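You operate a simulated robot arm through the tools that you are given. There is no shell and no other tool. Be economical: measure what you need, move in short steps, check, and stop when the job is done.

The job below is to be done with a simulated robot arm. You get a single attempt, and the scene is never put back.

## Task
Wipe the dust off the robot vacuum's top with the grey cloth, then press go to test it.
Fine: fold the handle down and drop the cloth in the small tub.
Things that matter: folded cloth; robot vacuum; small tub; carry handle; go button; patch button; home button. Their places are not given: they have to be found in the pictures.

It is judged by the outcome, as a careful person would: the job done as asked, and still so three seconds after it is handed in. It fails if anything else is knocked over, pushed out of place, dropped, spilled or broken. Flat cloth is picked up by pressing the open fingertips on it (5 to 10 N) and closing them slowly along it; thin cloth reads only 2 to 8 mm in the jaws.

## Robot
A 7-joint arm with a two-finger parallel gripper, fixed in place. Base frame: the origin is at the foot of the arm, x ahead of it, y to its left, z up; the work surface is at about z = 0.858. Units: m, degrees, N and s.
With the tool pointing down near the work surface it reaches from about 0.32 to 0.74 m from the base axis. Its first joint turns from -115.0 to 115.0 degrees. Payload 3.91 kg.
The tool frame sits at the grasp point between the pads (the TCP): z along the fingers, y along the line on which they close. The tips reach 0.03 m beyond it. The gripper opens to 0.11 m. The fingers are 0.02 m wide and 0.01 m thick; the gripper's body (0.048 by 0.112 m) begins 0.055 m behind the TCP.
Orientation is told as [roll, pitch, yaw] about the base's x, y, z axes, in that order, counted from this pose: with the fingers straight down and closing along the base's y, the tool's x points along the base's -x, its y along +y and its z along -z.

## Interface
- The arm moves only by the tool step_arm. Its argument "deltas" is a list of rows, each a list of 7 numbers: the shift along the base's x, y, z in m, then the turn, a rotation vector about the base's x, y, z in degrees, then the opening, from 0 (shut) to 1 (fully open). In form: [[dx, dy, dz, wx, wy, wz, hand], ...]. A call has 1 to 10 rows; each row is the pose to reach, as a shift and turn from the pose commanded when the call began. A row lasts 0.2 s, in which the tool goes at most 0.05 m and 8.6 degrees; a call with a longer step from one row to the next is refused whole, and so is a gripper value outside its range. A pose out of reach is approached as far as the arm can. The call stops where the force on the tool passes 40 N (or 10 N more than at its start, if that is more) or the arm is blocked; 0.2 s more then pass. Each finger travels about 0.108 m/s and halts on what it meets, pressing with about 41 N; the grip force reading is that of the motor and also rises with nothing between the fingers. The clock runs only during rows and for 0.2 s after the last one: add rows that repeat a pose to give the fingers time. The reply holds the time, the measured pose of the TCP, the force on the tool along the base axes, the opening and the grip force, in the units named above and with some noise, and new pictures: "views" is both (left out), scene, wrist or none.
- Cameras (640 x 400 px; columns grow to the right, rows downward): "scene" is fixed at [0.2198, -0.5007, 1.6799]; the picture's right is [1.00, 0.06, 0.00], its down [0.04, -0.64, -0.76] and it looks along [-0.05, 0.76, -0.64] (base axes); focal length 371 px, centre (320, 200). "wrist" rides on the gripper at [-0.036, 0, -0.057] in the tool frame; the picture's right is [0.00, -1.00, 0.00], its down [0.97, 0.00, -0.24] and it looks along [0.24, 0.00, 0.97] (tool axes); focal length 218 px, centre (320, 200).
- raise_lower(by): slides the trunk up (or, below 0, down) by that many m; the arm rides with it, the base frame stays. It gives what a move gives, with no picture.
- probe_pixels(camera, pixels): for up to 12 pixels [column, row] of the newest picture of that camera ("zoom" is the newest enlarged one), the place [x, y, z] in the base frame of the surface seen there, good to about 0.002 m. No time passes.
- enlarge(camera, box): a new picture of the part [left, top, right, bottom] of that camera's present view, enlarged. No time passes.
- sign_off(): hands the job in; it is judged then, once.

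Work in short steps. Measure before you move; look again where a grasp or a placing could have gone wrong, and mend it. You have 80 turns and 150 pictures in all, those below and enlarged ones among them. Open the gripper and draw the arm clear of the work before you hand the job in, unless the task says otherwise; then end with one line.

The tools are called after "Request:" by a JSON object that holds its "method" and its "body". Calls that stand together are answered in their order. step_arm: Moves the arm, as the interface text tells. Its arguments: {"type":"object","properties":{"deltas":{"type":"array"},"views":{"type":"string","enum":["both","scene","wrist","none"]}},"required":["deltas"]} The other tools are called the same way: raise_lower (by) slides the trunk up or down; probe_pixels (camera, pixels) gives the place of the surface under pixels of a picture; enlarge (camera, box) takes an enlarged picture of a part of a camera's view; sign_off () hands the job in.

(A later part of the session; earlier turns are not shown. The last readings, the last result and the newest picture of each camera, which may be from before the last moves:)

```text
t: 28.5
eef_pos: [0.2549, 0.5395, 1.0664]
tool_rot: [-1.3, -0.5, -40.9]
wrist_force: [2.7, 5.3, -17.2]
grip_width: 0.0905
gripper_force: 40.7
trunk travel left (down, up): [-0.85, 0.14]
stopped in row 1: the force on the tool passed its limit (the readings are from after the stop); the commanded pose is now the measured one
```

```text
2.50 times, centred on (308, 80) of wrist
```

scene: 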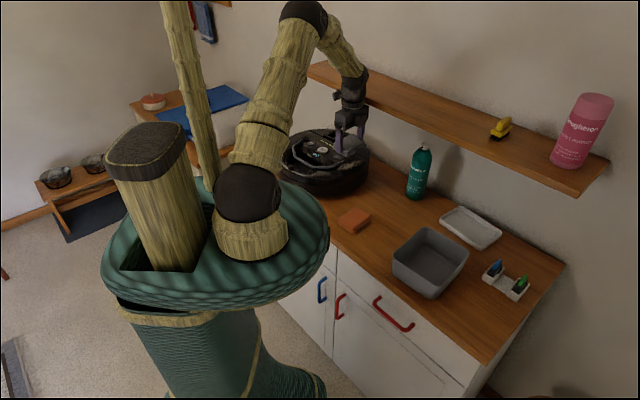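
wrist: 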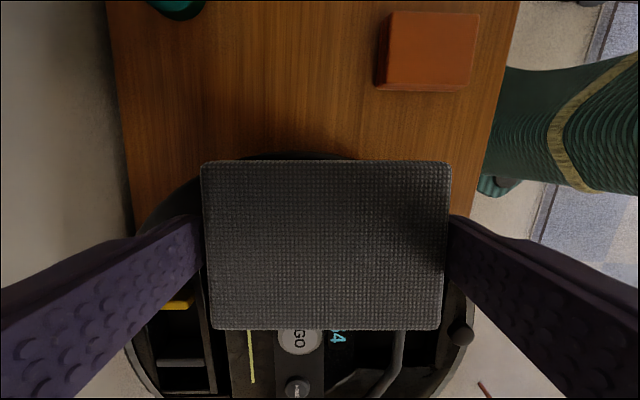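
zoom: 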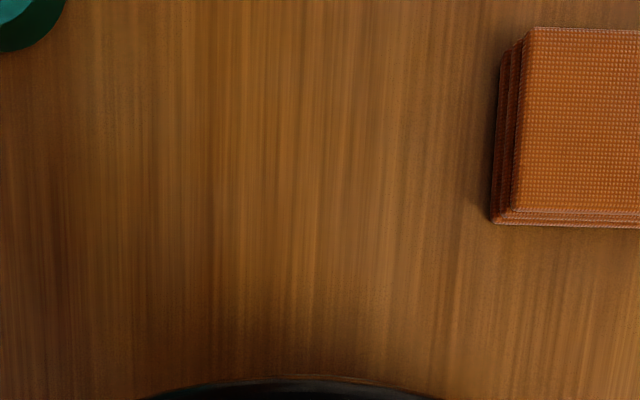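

Lifting was blocked at z≈1.066 with a downward force: the arm's wrist has met the shelf's underside. I back down a little, then move toward the robot/centre before rising.

Request:
{"method": "step_arm", "body": {"deltas": [[0, 0, -0.02, 0, 0, 0, 0], [-0.02, -0.02, -0.02, 0, 0, 0, 0], [-0.05, 0.0, -0.01, 0, 0, 0, 0]]}}

Request:
{"method": "enlarge", "body": {"camera": "scene", "box": [270, 50, 398, 130]}}

```text
t: 29.3
eef_pos: [0.2032, 0.5408, 1.0594]
tool_rot: [-1.0, -0.3, -40.9]
wrist_force: [0.8, -0.5, -0.2]
grip_width: 0.0905
gripper_force: 41.4
trunk travel left (down, up): [-0.85, 0.14]
```

scene: 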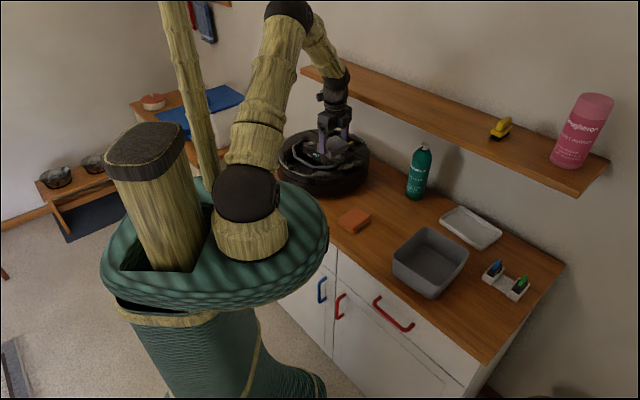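
wrist: 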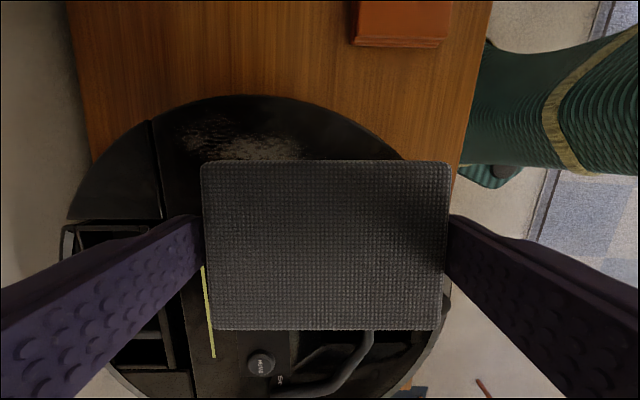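

```text
5.00 times, centred on (334, 90) of scene
```

zoom: 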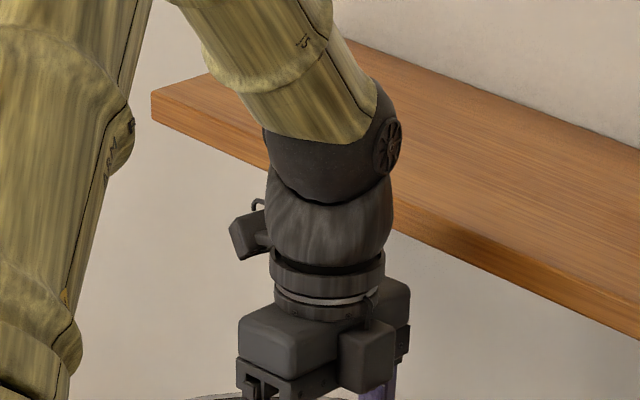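

Clear again, shelf undisturbed. I move to the earlier viewing spot (0.147,0.60) to inspect the dust.

Request:
{"method": "step_arm", "body": {"deltas": [[-0.03, 0.02, 0.0, 0, 0, 0, 0], [-0.056, 0.045, 0.02, 0, 0, 0, 0], [-0.056, 0.059, 0.05, 0, 0, 0, 0]], "views": "wrist"}}

Request:
{"method": "enlarge", "body": {"camera": "wrist", "box": [180, 0, 436, 160]}}

Request:
{"method": "probe_pixels", "body": {"camera": "wrist", "pixels": [[230, 40], [265, 27], [310, 38], [345, 68], [320, 85], [287, 132]]}}

```text
t: 30.1
eef_pos: [0.1482, 0.5983, 1.1099]
tool_rot: [-1.1, -0.4, -41.0]
wrist_force: [0.4, 0.6, 0.0]
grip_width: 0.0906
gripper_force: 40.5
trunk travel left (down, up): [-0.85, 0.14]
```

wrist: 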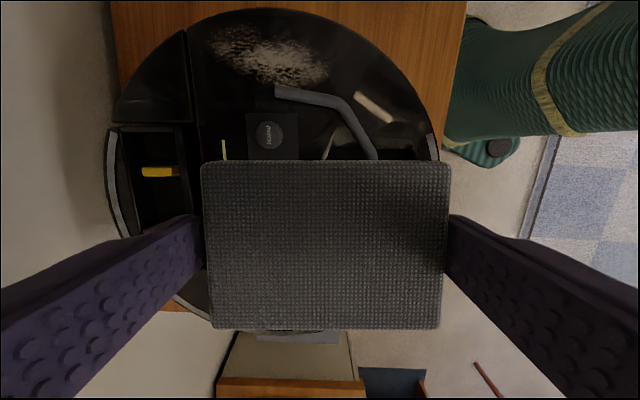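

```text
2.50 times, centred on (308, 80) of wrist
```

zoom: 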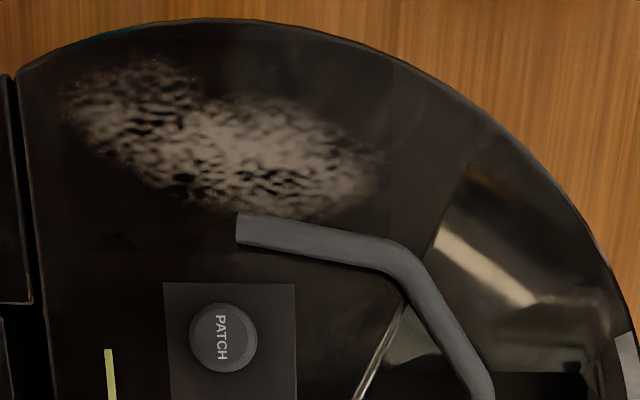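

```text
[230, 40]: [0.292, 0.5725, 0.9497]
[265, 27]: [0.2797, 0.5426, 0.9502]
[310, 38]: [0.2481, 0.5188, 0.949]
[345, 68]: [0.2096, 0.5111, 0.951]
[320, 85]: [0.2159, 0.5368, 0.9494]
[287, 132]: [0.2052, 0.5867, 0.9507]
```

The dust is little changed, and the cloth's near edge has tipped up (rows 160→330): it was riding on the handle's end. I'll set the wipe ~7 mm farther from the handle, tilt slightly to re-level the cloth, and press only on strokes toward −n, which also draws the vacuum back to its place.

Request:
{"method": "step_arm", "body": {"deltas": [[0.03, -0.025, -0.02, -0.5, -0.9, 0, 0], [0.062, -0.053, -0.05, -1.5, -2.6, 0, 0], [0.1, -0.071, -0.07, -1.5, -2.6, 0, 0], [0.113, -0.056, -0.09, -1.5, -2.6, 0, 0], [0.126, -0.041, -0.103, -1.5, -2.6, 0, 0], [0.126, -0.041, -0.108, -1.5, -2.6, 0, 0], [0.126, -0.041, -0.108, -1.5, -2.6, 0, 0]]}}

Request:
{"method": "enlarge", "body": {"camera": "scene", "box": [302, 115, 398, 175]}}

```text
refused: row 2 steps farther than a row can; nothing moved
```

```text
6.67 times, centred on (350, 145) of scene
```

zoom: 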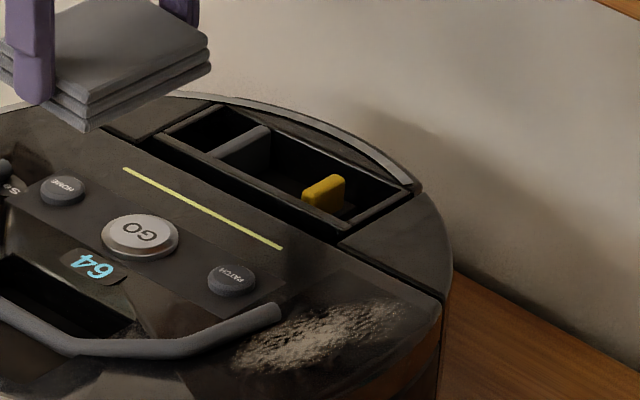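

A step was too long; I split it and go again.

Request:
{"method": "step_arm", "body": {"deltas": [[0.03, -0.02, -0.015, -0.5, -0.9, 0, 0], [0.055, -0.045, -0.035, -1, -1.8, 0, 0], [0.075, -0.06, -0.06, -1.5, -2.6, 0, 0], [0.1, -0.071, -0.08, -1.5, -2.6, 0, 0], [0.113, -0.056, -0.09, -1.5, -2.6, 0, 0], [0.126, -0.041, -0.103, -1.5, -2.6, 0, 0], [0.126, -0.041, -0.108, -1.5, -2.6, 0, 0], [0.126, -0.041, -0.108, -1.5, -2.6, 0, 0]]}}

Request:
{"method": "enlarge", "body": {"camera": "scene", "box": [302, 115, 398, 175]}}

```text
t: 31.9
eef_pos: [0.2686, 0.5515, 1.0079]
tool_rot: [0.0, -3.2, -41.0]
wrist_force: [-0.1, 0.1, -0.9]
grip_width: 0.0908
gripper_force: 41.0
trunk travel left (down, up): [-0.85, 0.14]
```

scene: 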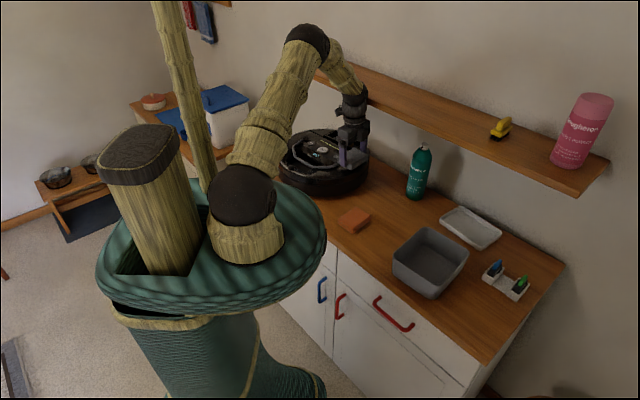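
wrist: 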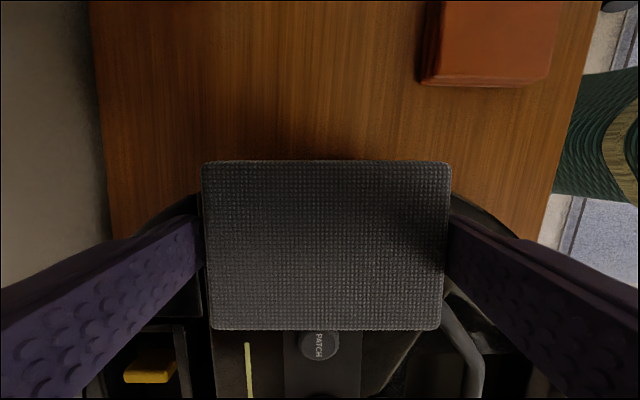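

```text
6.67 times, centred on (350, 145) of scene
```

zoom: 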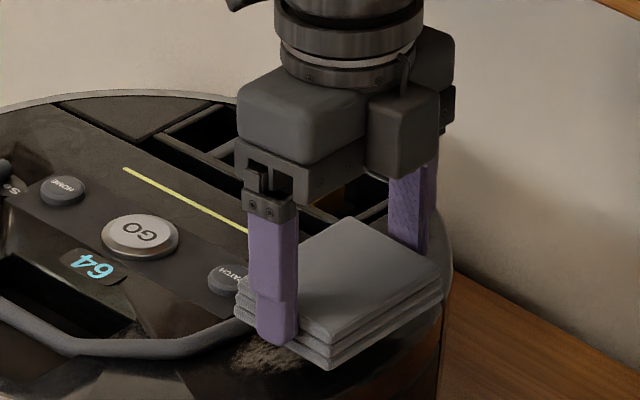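

Well placed: tool at n≈0.592, d≈−0.161, cloth clear of the handle's end. I lower until contact.

Request:
{"method": "step_arm", "body": {"deltas": [[0, 0, -0.008, 0, 0, 0, 0], [0, 0, -0.012, 0, 0, 0, 0], [0, 0, -0.014, 0, 0, 0, 0], [0, 0, -0.014, 0, 0, 0, 0]], "views": "none"}}

```text
t: 32.9
eef_pos: [0.27, 0.5517, 0.9939]
tool_rot: [0.1, -3.3, -41.1]
wrist_force: [1.6, -2.5, 7.2]
grip_width: 0.0907
gripper_force: 41.2
trunk travel left (down, up): [-0.85, 0.14]
```

Contact 7 N. I press 2.5 mm further and stroke toward −n, then lift off the end slightly.

Request:
{"method": "step_arm", "body": {"deltas": [[0, 0, -0.0025, 0, 0, 0, 0], [-0.0066, -0.0075, -0.0025, 0, 0, 0, 0], [-0.0132, -0.015, -0.0025, 0, 0, 0, 0], [-0.0198, -0.0226, -0.0025, 0, 0, 0, 0], [-0.0264, -0.03, -0.0025, 0, 0, 0, 0]], "views": "wrist"}}

Request:
{"method": "enlarge", "body": {"camera": "scene", "box": [302, 115, 398, 175]}}

```text
t: 33.5
eef_pos: [0.2707, 0.5501, 0.9899]
tool_rot: [0.3, -3.1, -41.3]
wrist_force: [1.1, -2.4, 12.3]
grip_width: 0.0907
gripper_force: 41.3
trunk travel left (down, up): [-0.85, 0.14]
stopped in row 3: the force on the tool passed its limit (the readings are from after the stop); the commanded pose is now the measured one
```

wrist: 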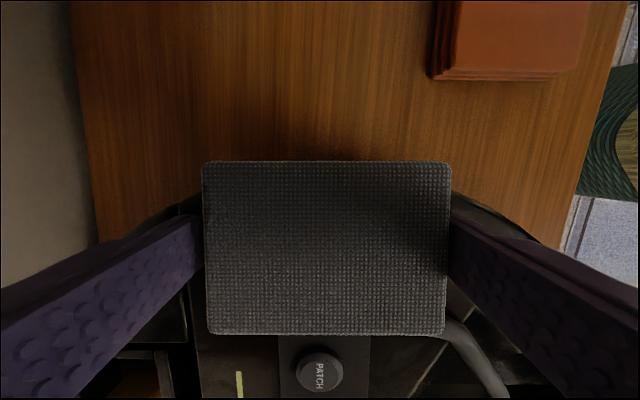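

```text
6.67 times, centred on (350, 145) of scene
```

zoom: 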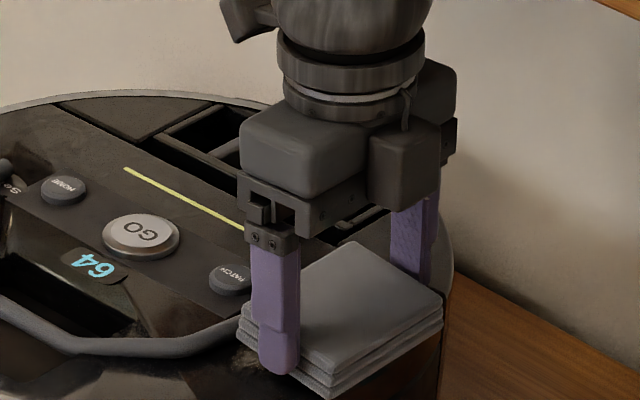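

Pressing overshot the limit briefly; now 12 N with the cloth lying flat. I stroke slowly toward −n from here.

Request:
{"method": "step_arm", "body": {"deltas": [[-0.0033, -0.0038, 0.0005, 0, 0, 0, 0], [-0.0066, -0.0075, 0.0005, 0, 0, 0, 0], [-0.0099, -0.0113, 0.0005, 0, 0, 0, 0], [-0.0132, -0.015, 0.0005, 0, 0, 0, 0], [-0.0165, -0.0188, 0.0005, 0, 0, 0, 0], [-0.0198, -0.0226, 0.0005, 0, 0, 0, 0]], "views": "wrist"}}

Request:
{"method": "enlarge", "body": {"camera": "scene", "box": [302, 115, 398, 175]}}

```text
t: 34.9
eef_pos: [0.2502, 0.5282, 0.9888]
tool_rot: [0.2, -3.0, -41.2]
wrist_force: [-0.5, 1.6, 22.2]
grip_width: 0.0909
gripper_force: 41.7
trunk travel left (down, up): [-0.85, 0.14]
```

wrist: 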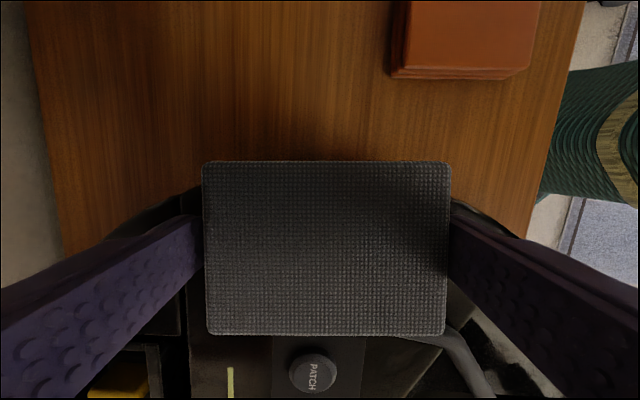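

```text
6.67 times, centred on (350, 145) of scene
```

zoom: 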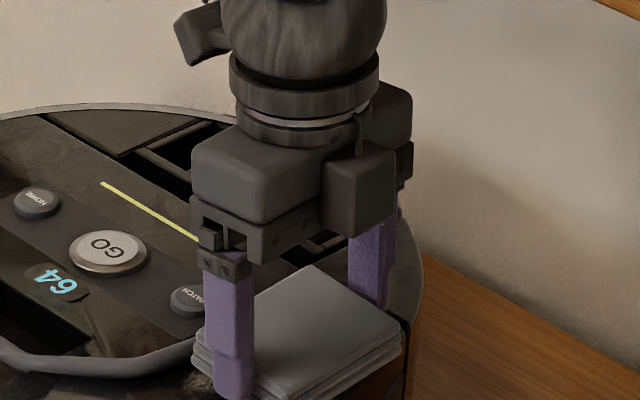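

The cloth gripped the vacuum and drew it back (GO now at scene (318.0,152.8), originally (318.6,152.6): home again). Now lighter pressure: ease up until ~6 N.

Request:
{"method": "step_arm", "body": {"deltas": [[0, 0, 0.0015, 0, 0, 0, 0], [0, 0, 0.0015, 0, 0, 0, 0]], "views": "none"}}

```text
t: 35.5
eef_pos: [0.2497, 0.5268, 0.9898]
tool_rot: [0.0, -3.1, -41.3]
wrist_force: [-1.1, 0.2, 7.1]
grip_width: 0.0907
gripper_force: 41.0
trunk travel left (down, up): [-0.85, 0.14]
```

7 N. I oscillate ±0.025 along n about the dust centre and watch whether the vacuum stays.

Request:
{"method": "step_arm", "body": {"deltas": [[0.0099, 0.0113, 0, 0, 0, 0, 0], [0.0198, 0.0226, 0, 0, 0, 0, 0], [0.0099, 0.0113, 0, 0, 0, 0, 0], [0, 0, 0, 0, 0, 0, 0], [-0.0099, -0.0113, 0, 0, 0, 0, 0], [-0.0198, -0.0226, 0, 0, 0, 0, 0], [-0.0099, -0.0113, 0, 0, 0, 0, 0], [0, 0, 0, 0, 0, 0, 0]], "views": "wrist"}}

Request:
{"method": "enlarge", "body": {"camera": "scene", "box": [302, 115, 398, 175]}}

```text
t: 37.3
eef_pos: [0.2507, 0.5296, 0.9904]
tool_rot: [0.1, -3.2, -41.2]
wrist_force: [0.4, 0.7, -0.1]
grip_width: 0.0907
gripper_force: 41.1
trunk travel left (down, up): [-0.85, 0.14]
```

wrist: 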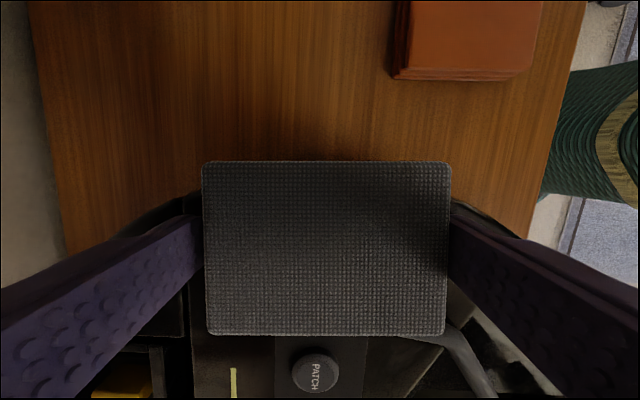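

```text
6.67 times, centred on (350, 145) of scene
```

zoom: 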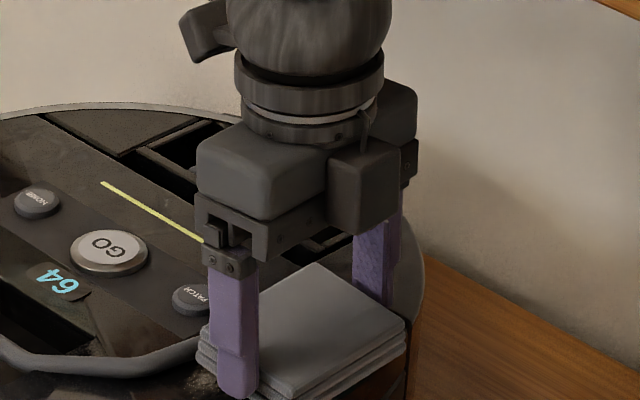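

The vacuum stays put; force ended near 0, so I add 1 mm pressure and repeat the strokes.

Request:
{"method": "step_arm", "body": {"deltas": [[0, 0, -0.001, 0, 0, 0, 0], [0.0132, 0.015, -0.001, 0, 0, 0, 0], [0.0224, 0.0256, -0.001, 0, 0, 0, 0], [0.0112, 0.0128, -0.001, 0, 0, 0, 0], [0, 0, -0.001, 0, 0, 0, 0], [-0.0112, -0.0128, -0.001, 0, 0, 0, 0], [-0.0198, -0.0226, -0.001, 0, 0, 0, 0], [-0.0099, -0.0113, -0.001, 0, 0, 0, 0], [0, 0, -0.001, 0, 0, 0, 0]], "views": "none"}}

Request:
{"method": "step_arm", "body": {"deltas": [[-0.01, -0.01, 0.025, 0, 0, 0, 0], [-0.04, -0.01, 0.045, 0, 0, 0, 0], [-0.07, 0.015, 0.06, 0, 0, 0, 0], [-0.09, 0.045, 0.08, 0, 0, 0, 0], [-0.1, 0.07, 0.115, 0, 0, 0, 0]], "views": "wrist"}}

Request:
{"method": "enlarge", "body": {"camera": "wrist", "box": [180, 0, 436, 160]}}

Request:
{"method": "enlarge", "body": {"camera": "scene", "box": [270, 115, 382, 185]}}

```text
t: 39.3
eef_pos: [0.251, 0.5275, 0.9899]
tool_rot: [0.1, -3.1, -41.3]
wrist_force: [0.2, 0.2, 1.4]
grip_width: 0.091
gripper_force: 41.1
trunk travel left (down, up): [-0.85, 0.14]
```

```text
t: 40.5
eef_pos: [0.1535, 0.5994, 1.1047]
tool_rot: [0.2, -3.1, -41.5]
wrist_force: [-0.1, 0.4, -0.3]
grip_width: 0.0905
gripper_force: 40.8
trunk travel left (down, up): [-0.85, 0.14]
```

wrist: 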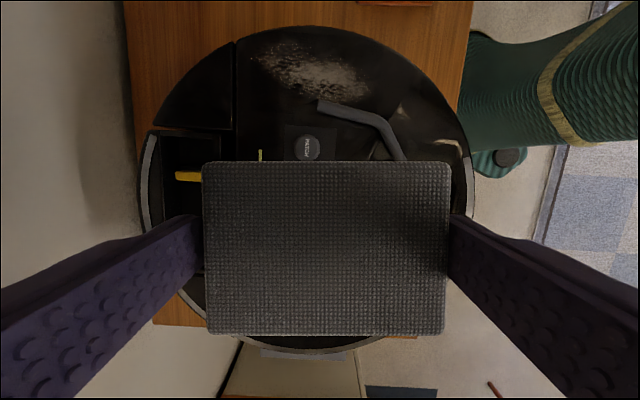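

```text
2.50 times, centred on (308, 80) of wrist
```

zoom: 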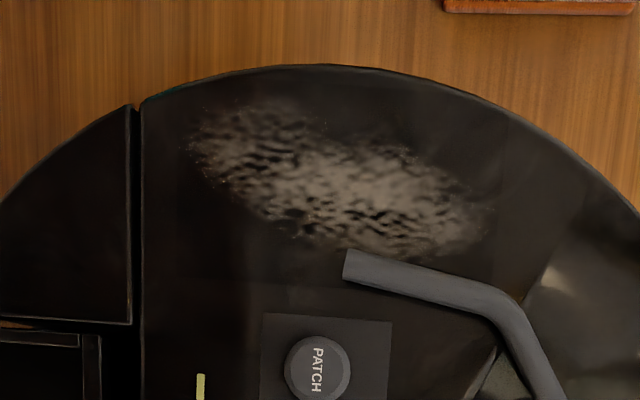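

```text
5.71 times, centred on (326, 150) of scene
```

zoom: 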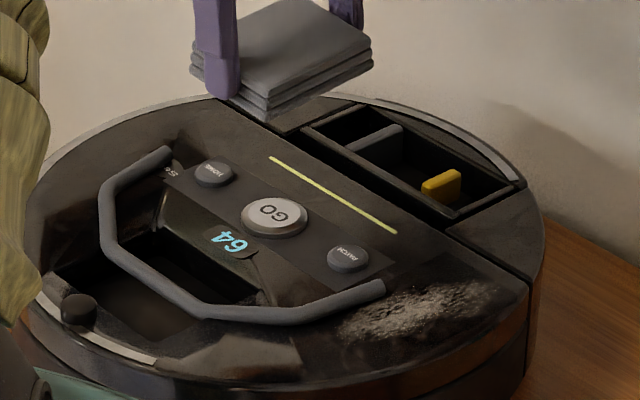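

The dust is clearly fainter now and the vacuum is home; it just needs more passes. I go back down and keep stroking with about 8 N.

Request:
{"method": "step_arm", "body": {"deltas": [[0.02, -0.03, -0.035, 0, 0, 0, 0], [0.05, -0.055, -0.055, 0, 0, 0, 0], [0.08, -0.0656, -0.075, 0, 0, 0, 0], [0.0976, -0.0656, -0.1, 0, 0, 0, 0], [0.0976, -0.0656, -0.11, 0, 0, 0, 0], [0.0976, -0.0656, -0.114, 0, 0, 0, 0], [0.0976, -0.0656, -0.1155, 0, 0, 0, 0], [0.0976, -0.0656, -0.1155, 0, 0, 0, 0]], "views": "none"}}

```text
refused: row 1 steps farther than a row can; nothing moved
```

Row 1 was 0.0503 m; shortened.

Request:
{"method": "step_arm", "body": {"deltas": [[0.02, -0.025, -0.03, 0, 0, 0, 0], [0.05, -0.05, -0.055, 0, 0, 0, 0], [0.08, -0.0656, -0.075, 0, 0, 0, 0], [0.0976, -0.0656, -0.1, 0, 0, 0, 0], [0.0976, -0.0656, -0.11, 0, 0, 0, 0], [0.0976, -0.0656, -0.114, 0, 0, 0, 0], [0.0976, -0.0656, -0.1155, 0, 0, 0, 0], [0.0976, -0.0656, -0.1155, 0, 0, 0, 0]], "views": "none"}}

```text
t: 42.3
eef_pos: [0.2491, 0.5313, 0.9924]
tool_rot: [0.3, -3.1, -41.3]
wrist_force: [1.9, -2.3, 30.1]
grip_width: 0.0909
gripper_force: 41.0
trunk travel left (down, up): [-0.85, 0.14]
```

30 N and a bit high: the edge may touch the handle's end again. I shift 5 mm away from the handle and ease up.

Request:
{"method": "step_arm", "body": {"deltas": [[0.0, 0.0, 0.004, 0, 0, 0, 0], [0.0045, -0.004, 0.004, 0, 0, 0, 0], [0.0045, -0.004, 0.0015, 0, 0, 0, 0], [0.0045, -0.004, 0.0015, 0, 0, 0, 0]], "views": "none"}}

```text
t: 43.3
eef_pos: [0.2532, 0.5288, 0.9892]
tool_rot: [0.0, -3.1, -41.3]
wrist_force: [0.7, -0.1, 1.2]
grip_width: 0.0907
gripper_force: 41.2
trunk travel left (down, up): [-0.85, 0.14]
```

Now flat, 1 N at z 0.989. I press ~1.2 mm and run long strokes.

Request:
{"method": "step_arm", "body": {"deltas": [[0, 0, -0.0013, 0, 0, 0, 0], [0.0165, 0.0188, -0.0013, 0, 0, 0, 0], [0, 0, -0.0013, 0, 0, 0, 0], [-0.0165, -0.0188, -0.0013, 0, 0, 0, 0], [0, 0, -0.0013, 0, 0, 0, 0], [0.0165, 0.0188, -0.0013, 0, 0, 0, 0], [0, 0, -0.0013, 0, 0, 0, 0], [-0.0165, -0.0188, -0.0013, 0, 0, 0, 0], [0, 0, -0.0013, 0, 0, 0, 0]], "views": "scene"}}

Request:
{"method": "enlarge", "body": {"camera": "scene", "box": [270, 115, 382, 185]}}

```text
t: 45.3
eef_pos: [0.2525, 0.5297, 0.9887]
tool_rot: [0.1, -3.1, -41.4]
wrist_force: [1.4, 0.6, 8.5]
grip_width: 0.0906
gripper_force: 40.9
trunk travel left (down, up): [-0.85, 0.14]
```

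scene: 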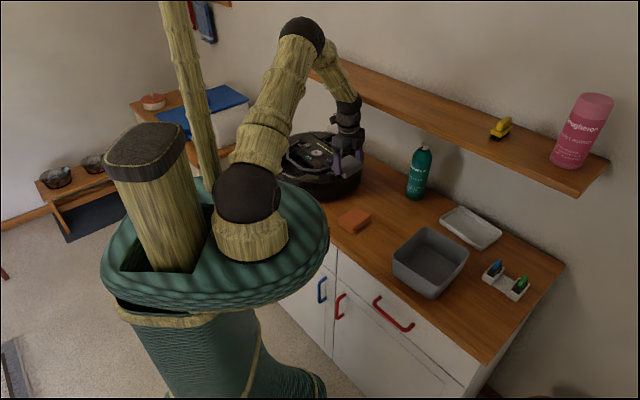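

```text
5.71 times, centred on (326, 150) of scene
```

zoom: 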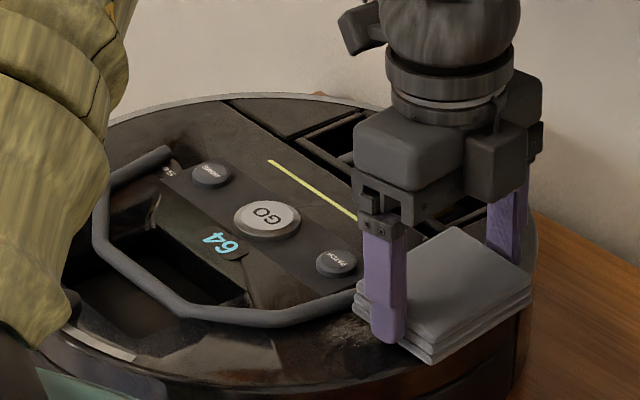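

Steady 8.5 N; the vacuum has drifted a few mm toward −n, so I press slightly more on +n strokes and lighter on the return.

Request:
{"method": "step_arm", "body": {"deltas": [[-0.015, -0.0171, 0.001, 0, 0, 0, 0], [-0.015, -0.0171, 0, 0, 0, 0, 0], [0, 0, 0, 0, 0, 0, 0], [0.0165, 0.0188, 0, 0, 0, 0, 0], [0, 0, 0.001, 0, 0, 0, 0], [-0.015, -0.0171, 0.001, 0, 0, 0, 0], [-0.015, -0.0171, 0, 0, 0, 0, 0], [0, 0, 0, 0, 0, 0, 0], [0.0165, 0.0188, 0, 0, 0, 0, 0], [0.0, 0.0, 0.0005, 0, 0, 0, 0]], "views": "none"}}

Request:
{"method": "step_arm", "body": {"deltas": [[-0.015, -0.0171, 0.0005, 0, 0, 0, 0], [-0.015, -0.0171, -0.0005, 0, 0, 0, 0], [0, 0, -0.0005, 0, 0, 0, 0], [0.0165, 0.0188, -0.0005, 0, 0, 0, 0], [0, 0, 0.0005, 0, 0, 0, 0], [-0.015, -0.0171, 0.0005, 0, 0, 0, 0], [-0.015, -0.0171, -0.0005, 0, 0, 0, 0], [0, 0, -0.0005, 0, 0, 0, 0], [0.0165, 0.0188, -0.0005, 0, 0, 0, 0], [0.0, 0.0, 0.0, 0, 0, 0, 0]], "views": "none"}}

Request:
{"method": "step_arm", "body": {"deltas": [[-0.01, -0.01, 0.025, 0, 0, 0, 0], [-0.04, -0.01, 0.045, 0, 0, 0, 0], [-0.07, 0.015, 0.06, 0, 0, 0, 0], [-0.09, 0.045, 0.08, 0, 0, 0, 0], [-0.1, 0.07, 0.115, 0, 0, 0, 0]], "views": "wrist"}}

Request:
{"method": "enlarge", "body": {"camera": "wrist", "box": [180, 0, 436, 160]}}

Request:
{"method": "enlarge", "body": {"camera": "scene", "box": [270, 115, 382, 185]}}

```text
t: 47.5
eef_pos: [0.2517, 0.5273, 0.9904]
tool_rot: [0.1, -3.1, -41.4]
wrist_force: [1.4, -1.0, 5.8]
grip_width: 0.0905
gripper_force: 40.6
trunk travel left (down, up): [-0.85, 0.14]
```

```text
t: 49.7
eef_pos: [0.2516, 0.5268, 0.9918]
tool_rot: [0.1, -3.1, -41.3]
wrist_force: [-1.1, 0.3, -0.2]
grip_width: 0.0908
gripper_force: 41.0
trunk travel left (down, up): [-0.85, 0.14]
```

```text
t: 50.9
eef_pos: [0.1522, 0.6, 1.1055]
tool_rot: [0.1, -3.1, -41.4]
wrist_force: [-0.2, 0.3, -0.9]
grip_width: 0.0907
gripper_force: 40.6
trunk travel left (down, up): [-0.85, 0.14]
```

wrist: 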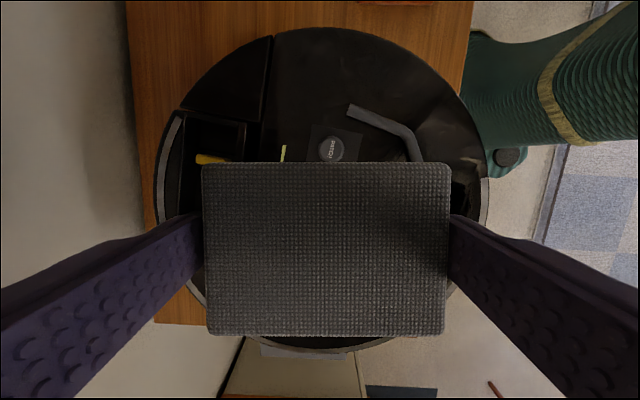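

```text
2.50 times, centred on (308, 80) of wrist
```

zoom: 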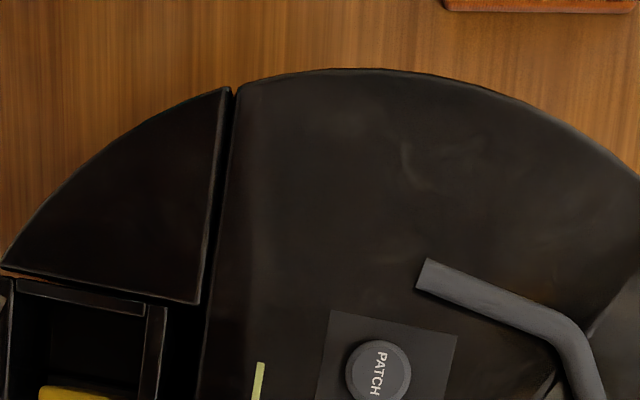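

```text
5.71 times, centred on (326, 150) of scene
```

zoom: 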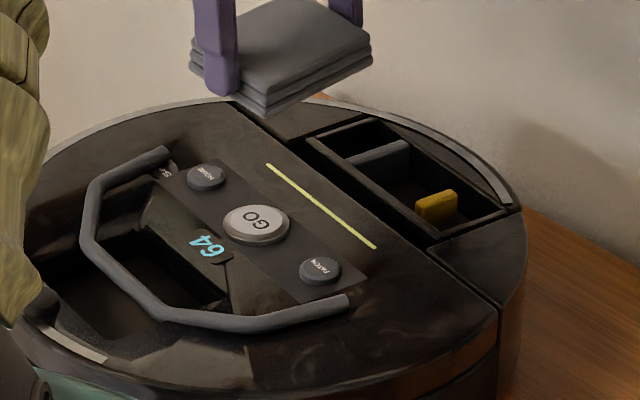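

The dust is fully gone. The vacuum has however turned ~8° and shifted; I measure by how much so I can put it back.

Request:
{"method": "probe_pixels", "body": {"camera": "wrist", "pixels": [[331, 149], [349, 108], [284, 147], [273, 38], [330, 28], [250, 350]]}}

Request:
{"method": "probe_pixels", "body": {"camera": "zoom", "pixels": [[255, 222], [320, 269], [207, 177], [268, 166], [374, 246], [345, 298]]}}

```text
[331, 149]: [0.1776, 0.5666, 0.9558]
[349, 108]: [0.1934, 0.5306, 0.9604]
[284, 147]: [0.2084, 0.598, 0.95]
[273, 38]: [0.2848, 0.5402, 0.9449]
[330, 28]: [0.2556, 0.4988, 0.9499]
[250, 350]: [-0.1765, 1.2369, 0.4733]
```

```text
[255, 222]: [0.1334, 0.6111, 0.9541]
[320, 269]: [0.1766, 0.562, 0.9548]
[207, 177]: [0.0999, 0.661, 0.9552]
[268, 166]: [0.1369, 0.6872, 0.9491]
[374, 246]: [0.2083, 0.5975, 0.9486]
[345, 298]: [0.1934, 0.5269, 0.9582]
```

PATCH is ~2.7 cm off, HOME ~0.6 cm: a ~9° turn about a point near HOME. I can undo it with the cloth: press ~20 N on the wiped area and swing it +n 0.037 with +9° yaw. First I position, yawed −8.5°, just above.

Request:
{"method": "step_arm", "body": {"deltas": [[0.015, -0.03, -0.02, 0, 0, -4, 0], [0.035, -0.06, -0.045, 0, 0, -8.5, 0], [0.06, -0.085, -0.07, 0, 0, -8.5, 0], [0.0789, -0.0966, -0.095, 0, 0, -8.5, 0], [0.0789, -0.0966, -0.107, 0, 0, -8.5, 0], [0.0789, -0.0966, -0.107, 0, 0, -8.5, 0]]}}

Request:
{"method": "enlarge", "body": {"camera": "scene", "box": [270, 115, 382, 185]}}

```text
t: 52.3
eef_pos: [0.2317, 0.5032, 0.9953]
tool_rot: [0.1, -3.1, -49.8]
wrist_force: [0.3, -0.3, 0.6]
grip_width: 0.0907
gripper_force: 41.0
trunk travel left (down, up): [-0.85, 0.14]
```

scene: 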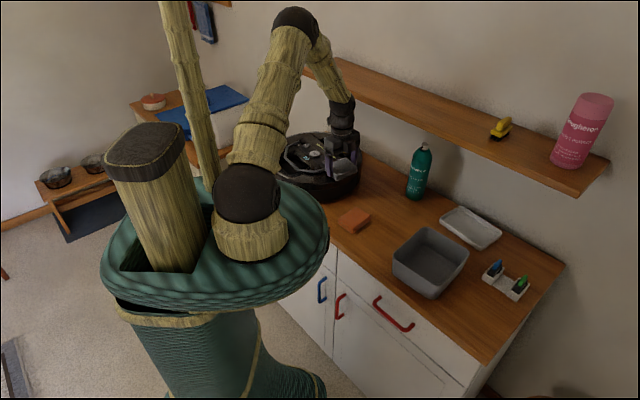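
wrist: 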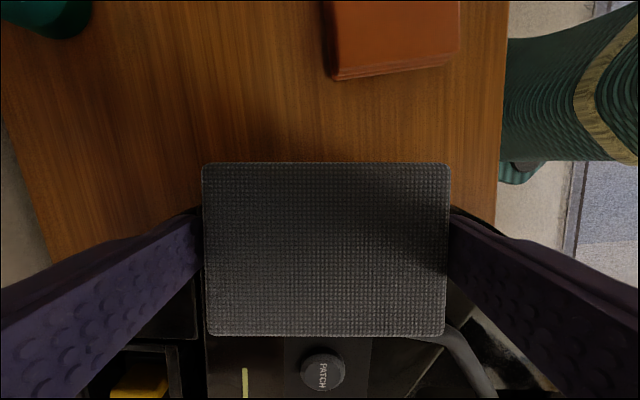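

```text
5.71 times, centred on (326, 150) of scene
```

zoom: 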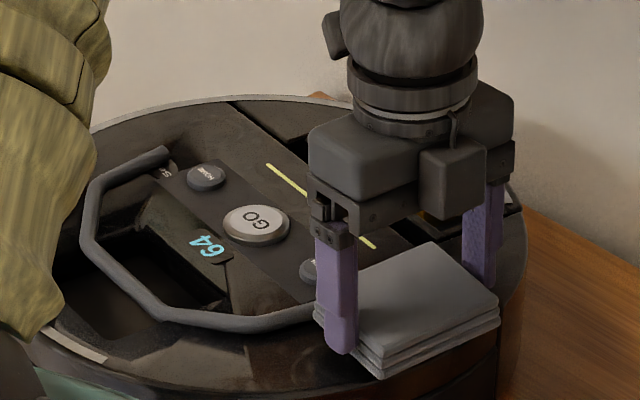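

Aligned with the turned vacuum. I press down to get ~20 N.

Request:
{"method": "step_arm", "body": {"deltas": [[0, 0, -0.005, 0, 0, 0, 0], [0, 0, -0.0075, 0, 0, 0, 0], [0, 0, -0.0085, 0, 0, 0, 0], [0, 0, -0.0085, 0, 0, 0, 0]], "views": "none"}}

```text
t: 53.3
eef_pos: [0.2299, 0.5026, 0.9887]
tool_rot: [0.2, -3.1, -49.9]
wrist_force: [-0.8, 0.9, 3.2]
grip_width: 0.0907
gripper_force: 40.9
trunk travel left (down, up): [-0.85, 0.14]
```

Only 3 N; I press 2 mm more and swing half of the way, then check.

Request:
{"method": "step_arm", "body": {"deltas": [[0, 0, -0.002, 0, 0, 0, 0], [0, 0, -0.002, 0, 0, 0, 0], [0.0033, 0.0032, -0.002, 0, 0, 1.1, 0], [0.0067, 0.0065, -0.002, 0, 0, 2.1, 0], [0.01, 0.0097, -0.002, 0, 0, 3.2, 0], [0.0133, 0.0129, -0.002, 0, 0, 4.2, 0]], "views": "wrist"}}

Request:
{"method": "enlarge", "body": {"camera": "scene", "box": [270, 115, 382, 185]}}

```text
t: 54.7
eef_pos: [0.2454, 0.5152, 0.9878]
tool_rot: [0.3, -3.0, -45.6]
wrist_force: [-0.1, -1.0, 27.5]
grip_width: 0.0907
gripper_force: 41.3
trunk travel left (down, up): [-0.85, 0.14]
```

wrist: 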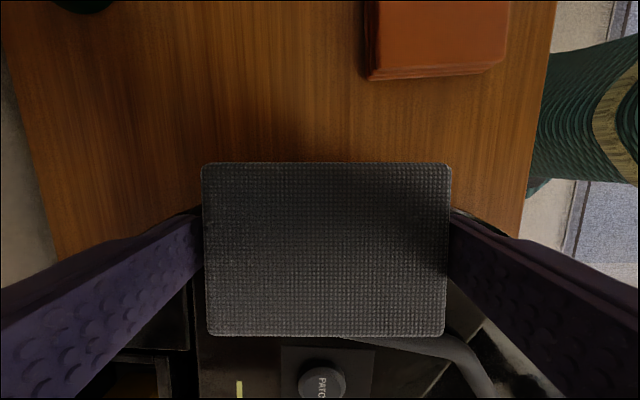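

```text
5.71 times, centred on (326, 150) of scene
```

zoom: 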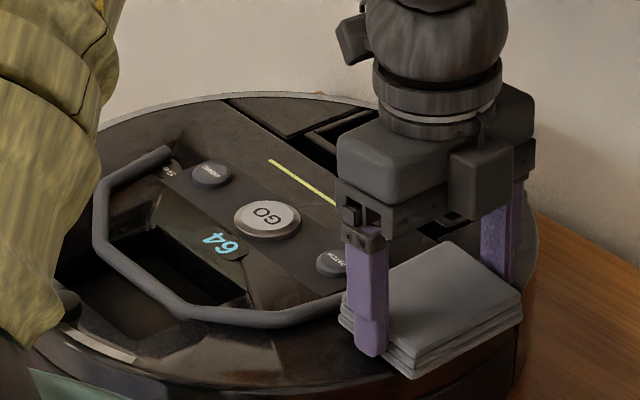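

The vacuum follows nicely (GO zoom (255,222)→(267,220), target ≈(278,215)). I finish the swing.

Request:
{"method": "step_arm", "body": {"deltas": [[0.0033, 0.0032, 0, 0, 0, 1.1, 0], [0.0067, 0.0065, 0, 0, 0, 2.1, 0], [0.01, 0.0097, 0, 0, 0, 3.2, 0], [0.0133, 0.0135, 0, 0, 0, 4.2, 0]], "views": "wrist"}}

Request:
{"method": "enlarge", "body": {"camera": "scene", "box": [270, 115, 382, 185]}}

```text
t: 55.7
eef_pos: [0.2583, 0.5276, 0.9874]
tool_rot: [0.2, -3.2, -41.4]
wrist_force: [-0.2, 0.2, 21.5]
grip_width: 0.0908
gripper_force: 40.8
trunk travel left (down, up): [-0.85, 0.14]
```

wrist: 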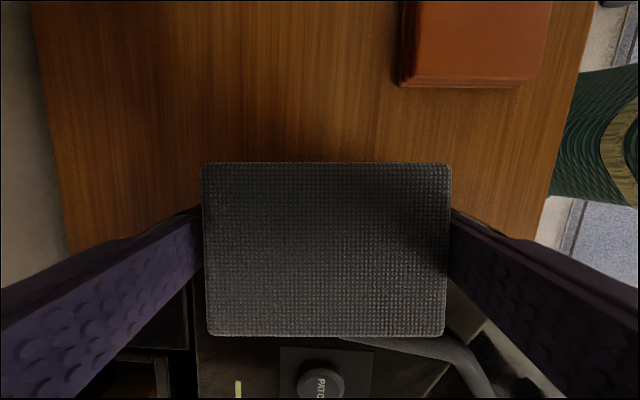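

```text
5.71 times, centred on (326, 150) of scene
```

zoom: 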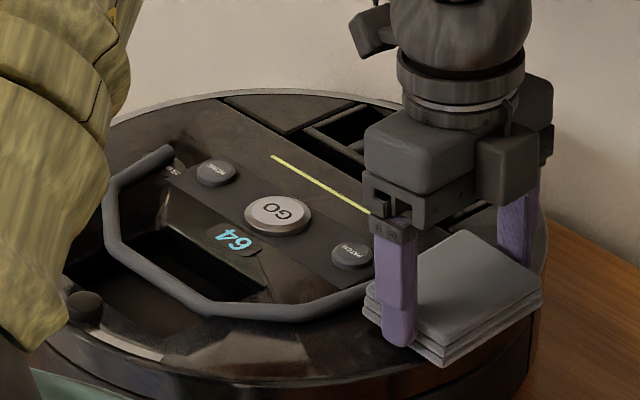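

The vacuum is back in place (GO (277,215), PATCH (352,255) vs originals (278,215), (356,254)). I lift, pull away from the shelf, and carry the cloth to the tub.

Request:
{"method": "step_arm", "body": {"deltas": [[0, 0, 0.03, 0, 0, 0, 0], [-0.01, -0.04, 0.04, 0, 0, 0, 0], [0, -0.08, 0.065, 0, 0, 0, 0], [0.02, -0.12, 0.085, 0, 0, 0, 0], [0.05, -0.155, 0.1, 0, 0, 0, 0], [0.08, -0.19, 0.1, 0, 0, 0, 0], [0.11, -0.228, 0.1, 0, 0, 0, 0], [0.14, -0.265, 0.1, 0, 0, 0, 0], [0.17, -0.3, 0.1, 0, 0, 0, 0], [0.2, -0.335, 0.1, 0, 0, 0, 0]]}}

```text
t: 57.9
eef_pos: [0.4558, 0.1907, 1.0853]
tool_rot: [0.2, -3.1, -41.4]
wrist_force: [0.1, 0.5, -1.0]
grip_width: 0.0908
gripper_force: 40.9
trunk travel left (down, up): [-0.85, 0.14]
```

scene: 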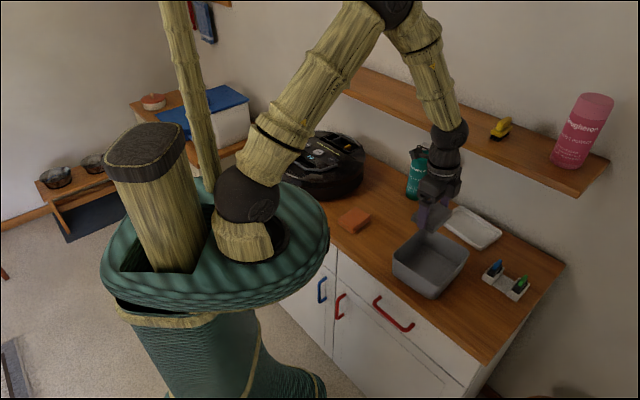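
wrist: 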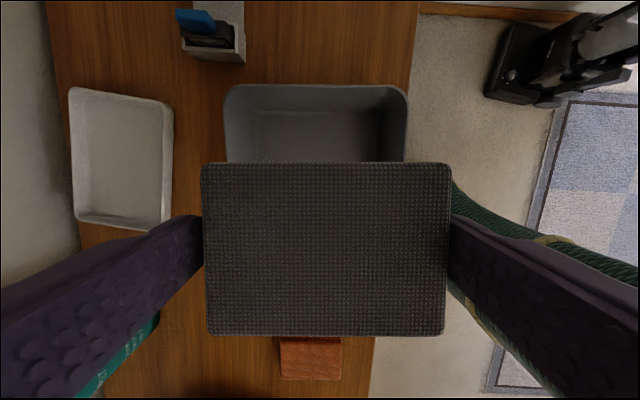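

The cloth is above the tub; I probe the tub rim.

Request:
{"method": "probe_pixels", "body": {"camera": "wrist", "pixels": [[315, 86], [226, 140], [406, 140], [318, 140], [240, 88], [395, 88]]}}

Request:
{"method": "probe_pixels", "body": {"camera": "scene", "pixels": [[430, 288], [467, 249], [393, 262], [432, 280], [440, 265], [412, 265]]}}

```text
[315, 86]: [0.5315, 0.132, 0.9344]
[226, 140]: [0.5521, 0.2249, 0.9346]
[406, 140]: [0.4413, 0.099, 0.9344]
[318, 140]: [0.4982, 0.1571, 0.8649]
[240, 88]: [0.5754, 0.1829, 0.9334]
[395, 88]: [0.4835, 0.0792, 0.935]
```

```text
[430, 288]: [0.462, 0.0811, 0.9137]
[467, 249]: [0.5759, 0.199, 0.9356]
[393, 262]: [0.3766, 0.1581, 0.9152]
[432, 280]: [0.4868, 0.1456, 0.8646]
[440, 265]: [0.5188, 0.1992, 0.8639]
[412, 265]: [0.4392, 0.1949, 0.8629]
```

Tub centre is about (0.483,0.1735), rim z 0.935, floor 0.864. I lower the cloth inside to near the floor.

Request:
{"method": "step_arm", "body": {"deltas": [[0.0273, -0.0172, -0.02, 0, 0, 0, 0], [0.0273, -0.0172, -0.06, 0, 0, 0, 0], [0.0273, -0.0172, -0.1, 0, 0, 0, 0], [0.0273, -0.0172, -0.14, 0, 0, 0, 0], [0.0273, -0.0172, -0.168, 0, 0, 0, 0]]}}

```text
t: 59.1
eef_pos: [0.4855, 0.1758, 0.9165]
tool_rot: [0.1, -3.1, -41.4]
wrist_force: [0.2, 0.3, -0.7]
grip_width: 0.0908
gripper_force: 40.4
trunk travel left (down, up): [-0.85, 0.14]
```

scene: 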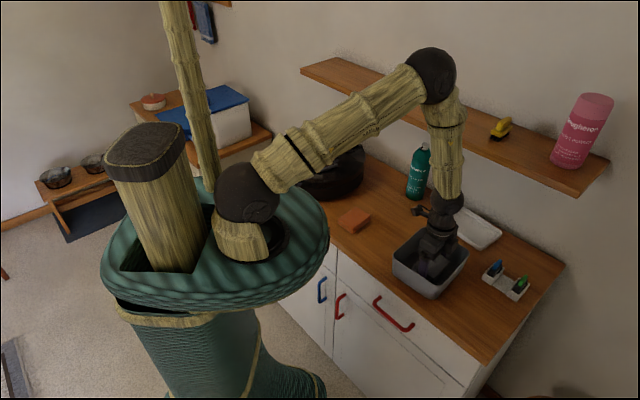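
wrist: 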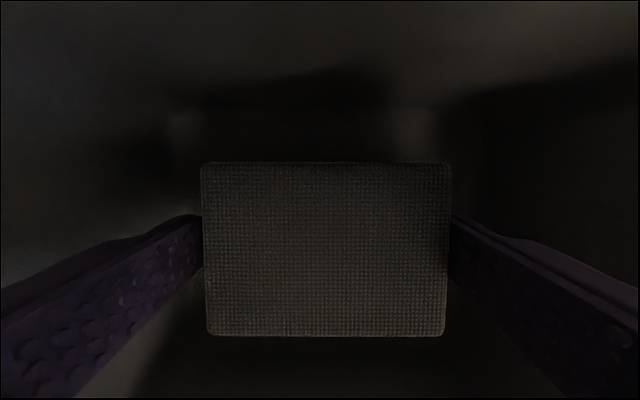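

Inside the tub without contact. I lower 6 mm more, open gently to 0.93, and lift straight out.

Request:
{"method": "step_arm", "body": {"deltas": [[0, 0, -0.006, 0, 0, 0, 0], [0, 0, -0.006, 0, 0, 0, 0.85], [0, 0, -0.006, 0, 0, 0, 0.93], [0, 0, -0.006, 0, 0, 0, 0.95], [0, 0, -0.006, 0, 0, 0, 0.95], [0, 0, 0.03, 0, 0, 0, 0.95], [0, 0, 0.07, 0, 0, 0, 0.95], [0, 0, 0.11, 0, 0, 0, 0.95], [0, 0, 0.15, 0, 0, 0, 0.95]]}}

```text
t: 61.1
eef_pos: [0.483, 0.1755, 1.0698]
tool_rot: [0.2, -3.1, -41.3]
wrist_force: [0.0, 0.5, 0.2]
grip_width: 0.1043
gripper_force: 0.1
trunk travel left (down, up): [-0.85, 0.14]
```

scene: 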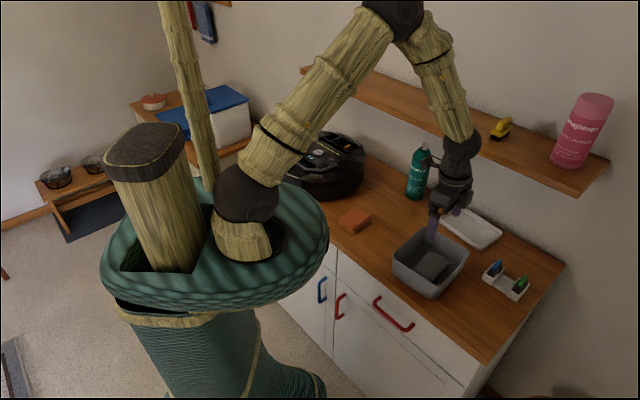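
wrist: 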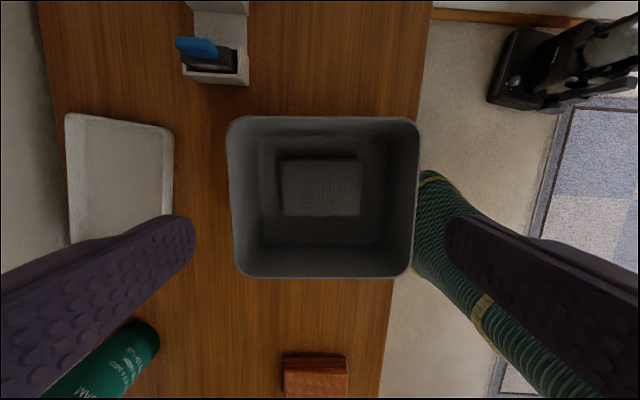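

The cloth lies in the tub. Now I close the fingers, level the tool, and head back toward the vacuum, staying away from the shelf.

Request:
{"method": "step_arm", "body": {"deltas": [[-0.025, 0.03, 0.02, 0.5, 0.6, 0, 0.8], [-0.055, 0.062, 0.03, 1, 1.2, 0, 0.5], [-0.088, 0.095, 0.03, 1.5, 1.8, 0, 0.2], [-0.122, 0.128, 0.03, 2.1, 2.4, 0, 0], [-0.156, 0.162, 0.03, 2.1, 2.4, 0, 0], [-0.19, 0.196, 0.03, 2.1, 2.4, 0, 0], [-0.224, 0.23, 0.03, 2.1, 2.4, 0, 0], [-0.258, 0.264, 0.03, 2.1, 2.4, 0, 0], [-0.285, 0.303, 0.03, 2.1, 2.4, 0, 0], [-0.305, 0.345, 0.03, 2.1, 2.4, 0, 0]]}}

Request:
{"method": "step_arm", "body": {"deltas": [[-0.01, 0.035, 0, 0, 0, 0, 0], [-0.025, 0.075, 0, 0, 0, 0, 0], [-0.03, 0.09, 0, 0, 0, 0, 0]], "views": "wrist"}}

Request:
{"method": "enlarge", "body": {"camera": "scene", "box": [264, 115, 376, 185]}}

```text
t: 63.3
eef_pos: [0.1778, 0.5228, 1.0983]
tool_rot: [0.0, 0.0, -41.5]
wrist_force: [0.3, 0.4, -0.1]
grip_width: 0.0001
gripper_force: 37.9
trunk travel left (down, up): [-0.85, 0.14]
```

scene: 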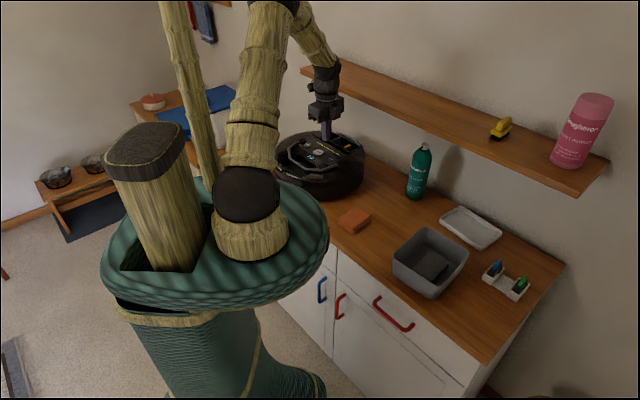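
wrist: 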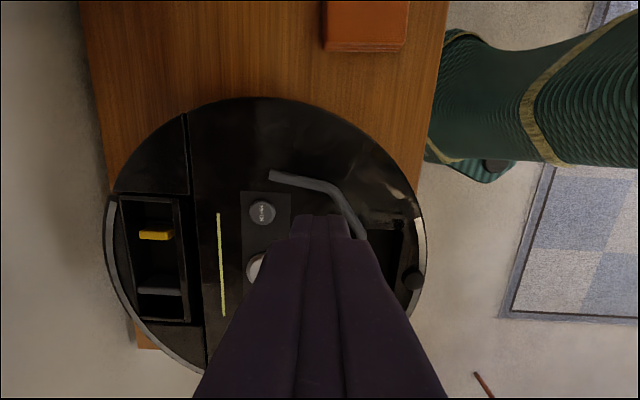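

```text
t: 64.1
eef_pos: [0.1494, 0.6101, 1.0994]
tool_rot: [0.1, 0.1, -41.4]
wrist_force: [-0.3, 0.6, 0.1]
grip_width: 0.0
gripper_force: 37.7
trunk travel left (down, up): [-0.85, 0.14]
```

wrist: 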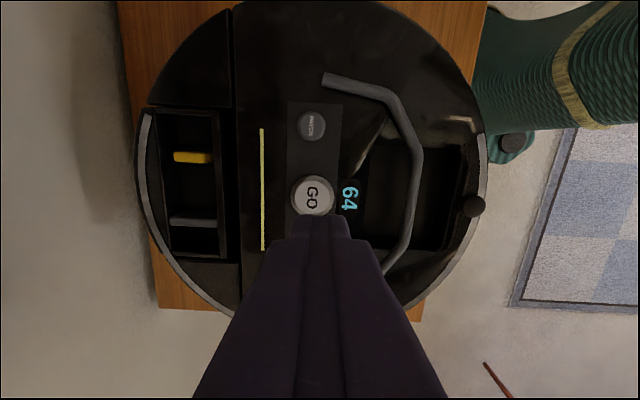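

```text
5.71 times, centred on (320, 150) of scene
```

zoom: 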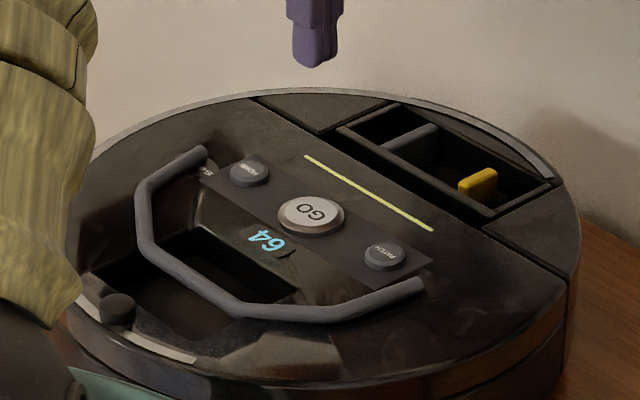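

All clean and in place. I probe the GO button's centre and edges at wrist (313,195).

Request:
{"method": "probe_pixels", "body": {"camera": "wrist", "pixels": [[313, 195], [296, 195], [330, 195], [313, 180], [313, 208], [312, 126]]}}

Request:
{"method": "probe_pixels", "body": {"camera": "zoom", "pixels": [[310, 213], [310, 200], [310, 226]]}}

```text
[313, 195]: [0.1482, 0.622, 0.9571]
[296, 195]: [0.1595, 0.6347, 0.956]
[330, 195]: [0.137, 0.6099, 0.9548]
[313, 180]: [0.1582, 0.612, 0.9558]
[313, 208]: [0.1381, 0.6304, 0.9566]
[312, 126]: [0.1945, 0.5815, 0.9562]
```

```text
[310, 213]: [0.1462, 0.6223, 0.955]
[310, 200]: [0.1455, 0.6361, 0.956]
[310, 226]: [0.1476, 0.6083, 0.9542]
```

GO centre (0.148,0.6215,0.9565); closed fingertips contact at TCP z≈0.9865. I descend to 1.5 cm above it.

Request:
{"method": "step_arm", "body": {"deltas": [[-0.0014, 0.0114, -0.03, 0, 0, 0, 0], [-0.0014, 0.0114, -0.065, 0, 0, 0, 0], [-0.0014, 0.0114, -0.097, 0, 0, 0, 0], [-0.0014, 0.0114, -0.097, 0, 0, 0, 0]], "views": "scene"}}

Request:
{"method": "enlarge", "body": {"camera": "scene", "box": [280, 125, 360, 175]}}

```text
t: 65.1
eef_pos: [0.1503, 0.6203, 1.0021]
tool_rot: [0.0, 0.1, -41.4]
wrist_force: [-0.2, -0.3, -0.4]
grip_width: 0.0
gripper_force: 38.0
trunk travel left (down, up): [-0.85, 0.14]
```

scene: 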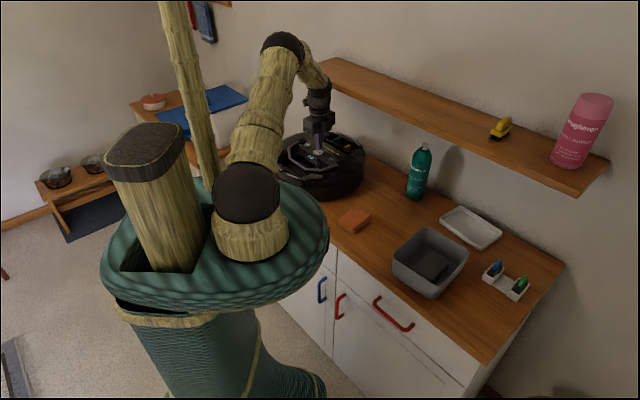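

```text
8.00 times, centred on (320, 150) of scene
```

zoom: 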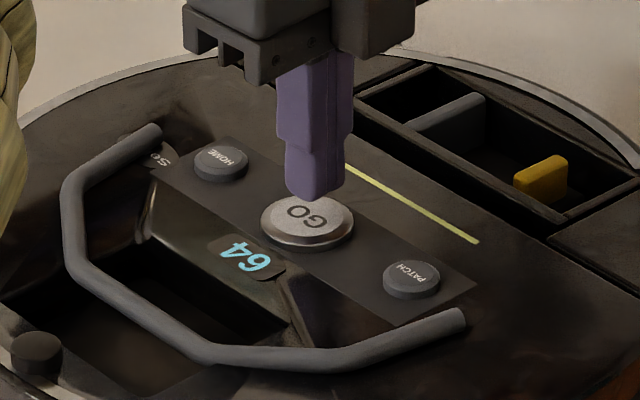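

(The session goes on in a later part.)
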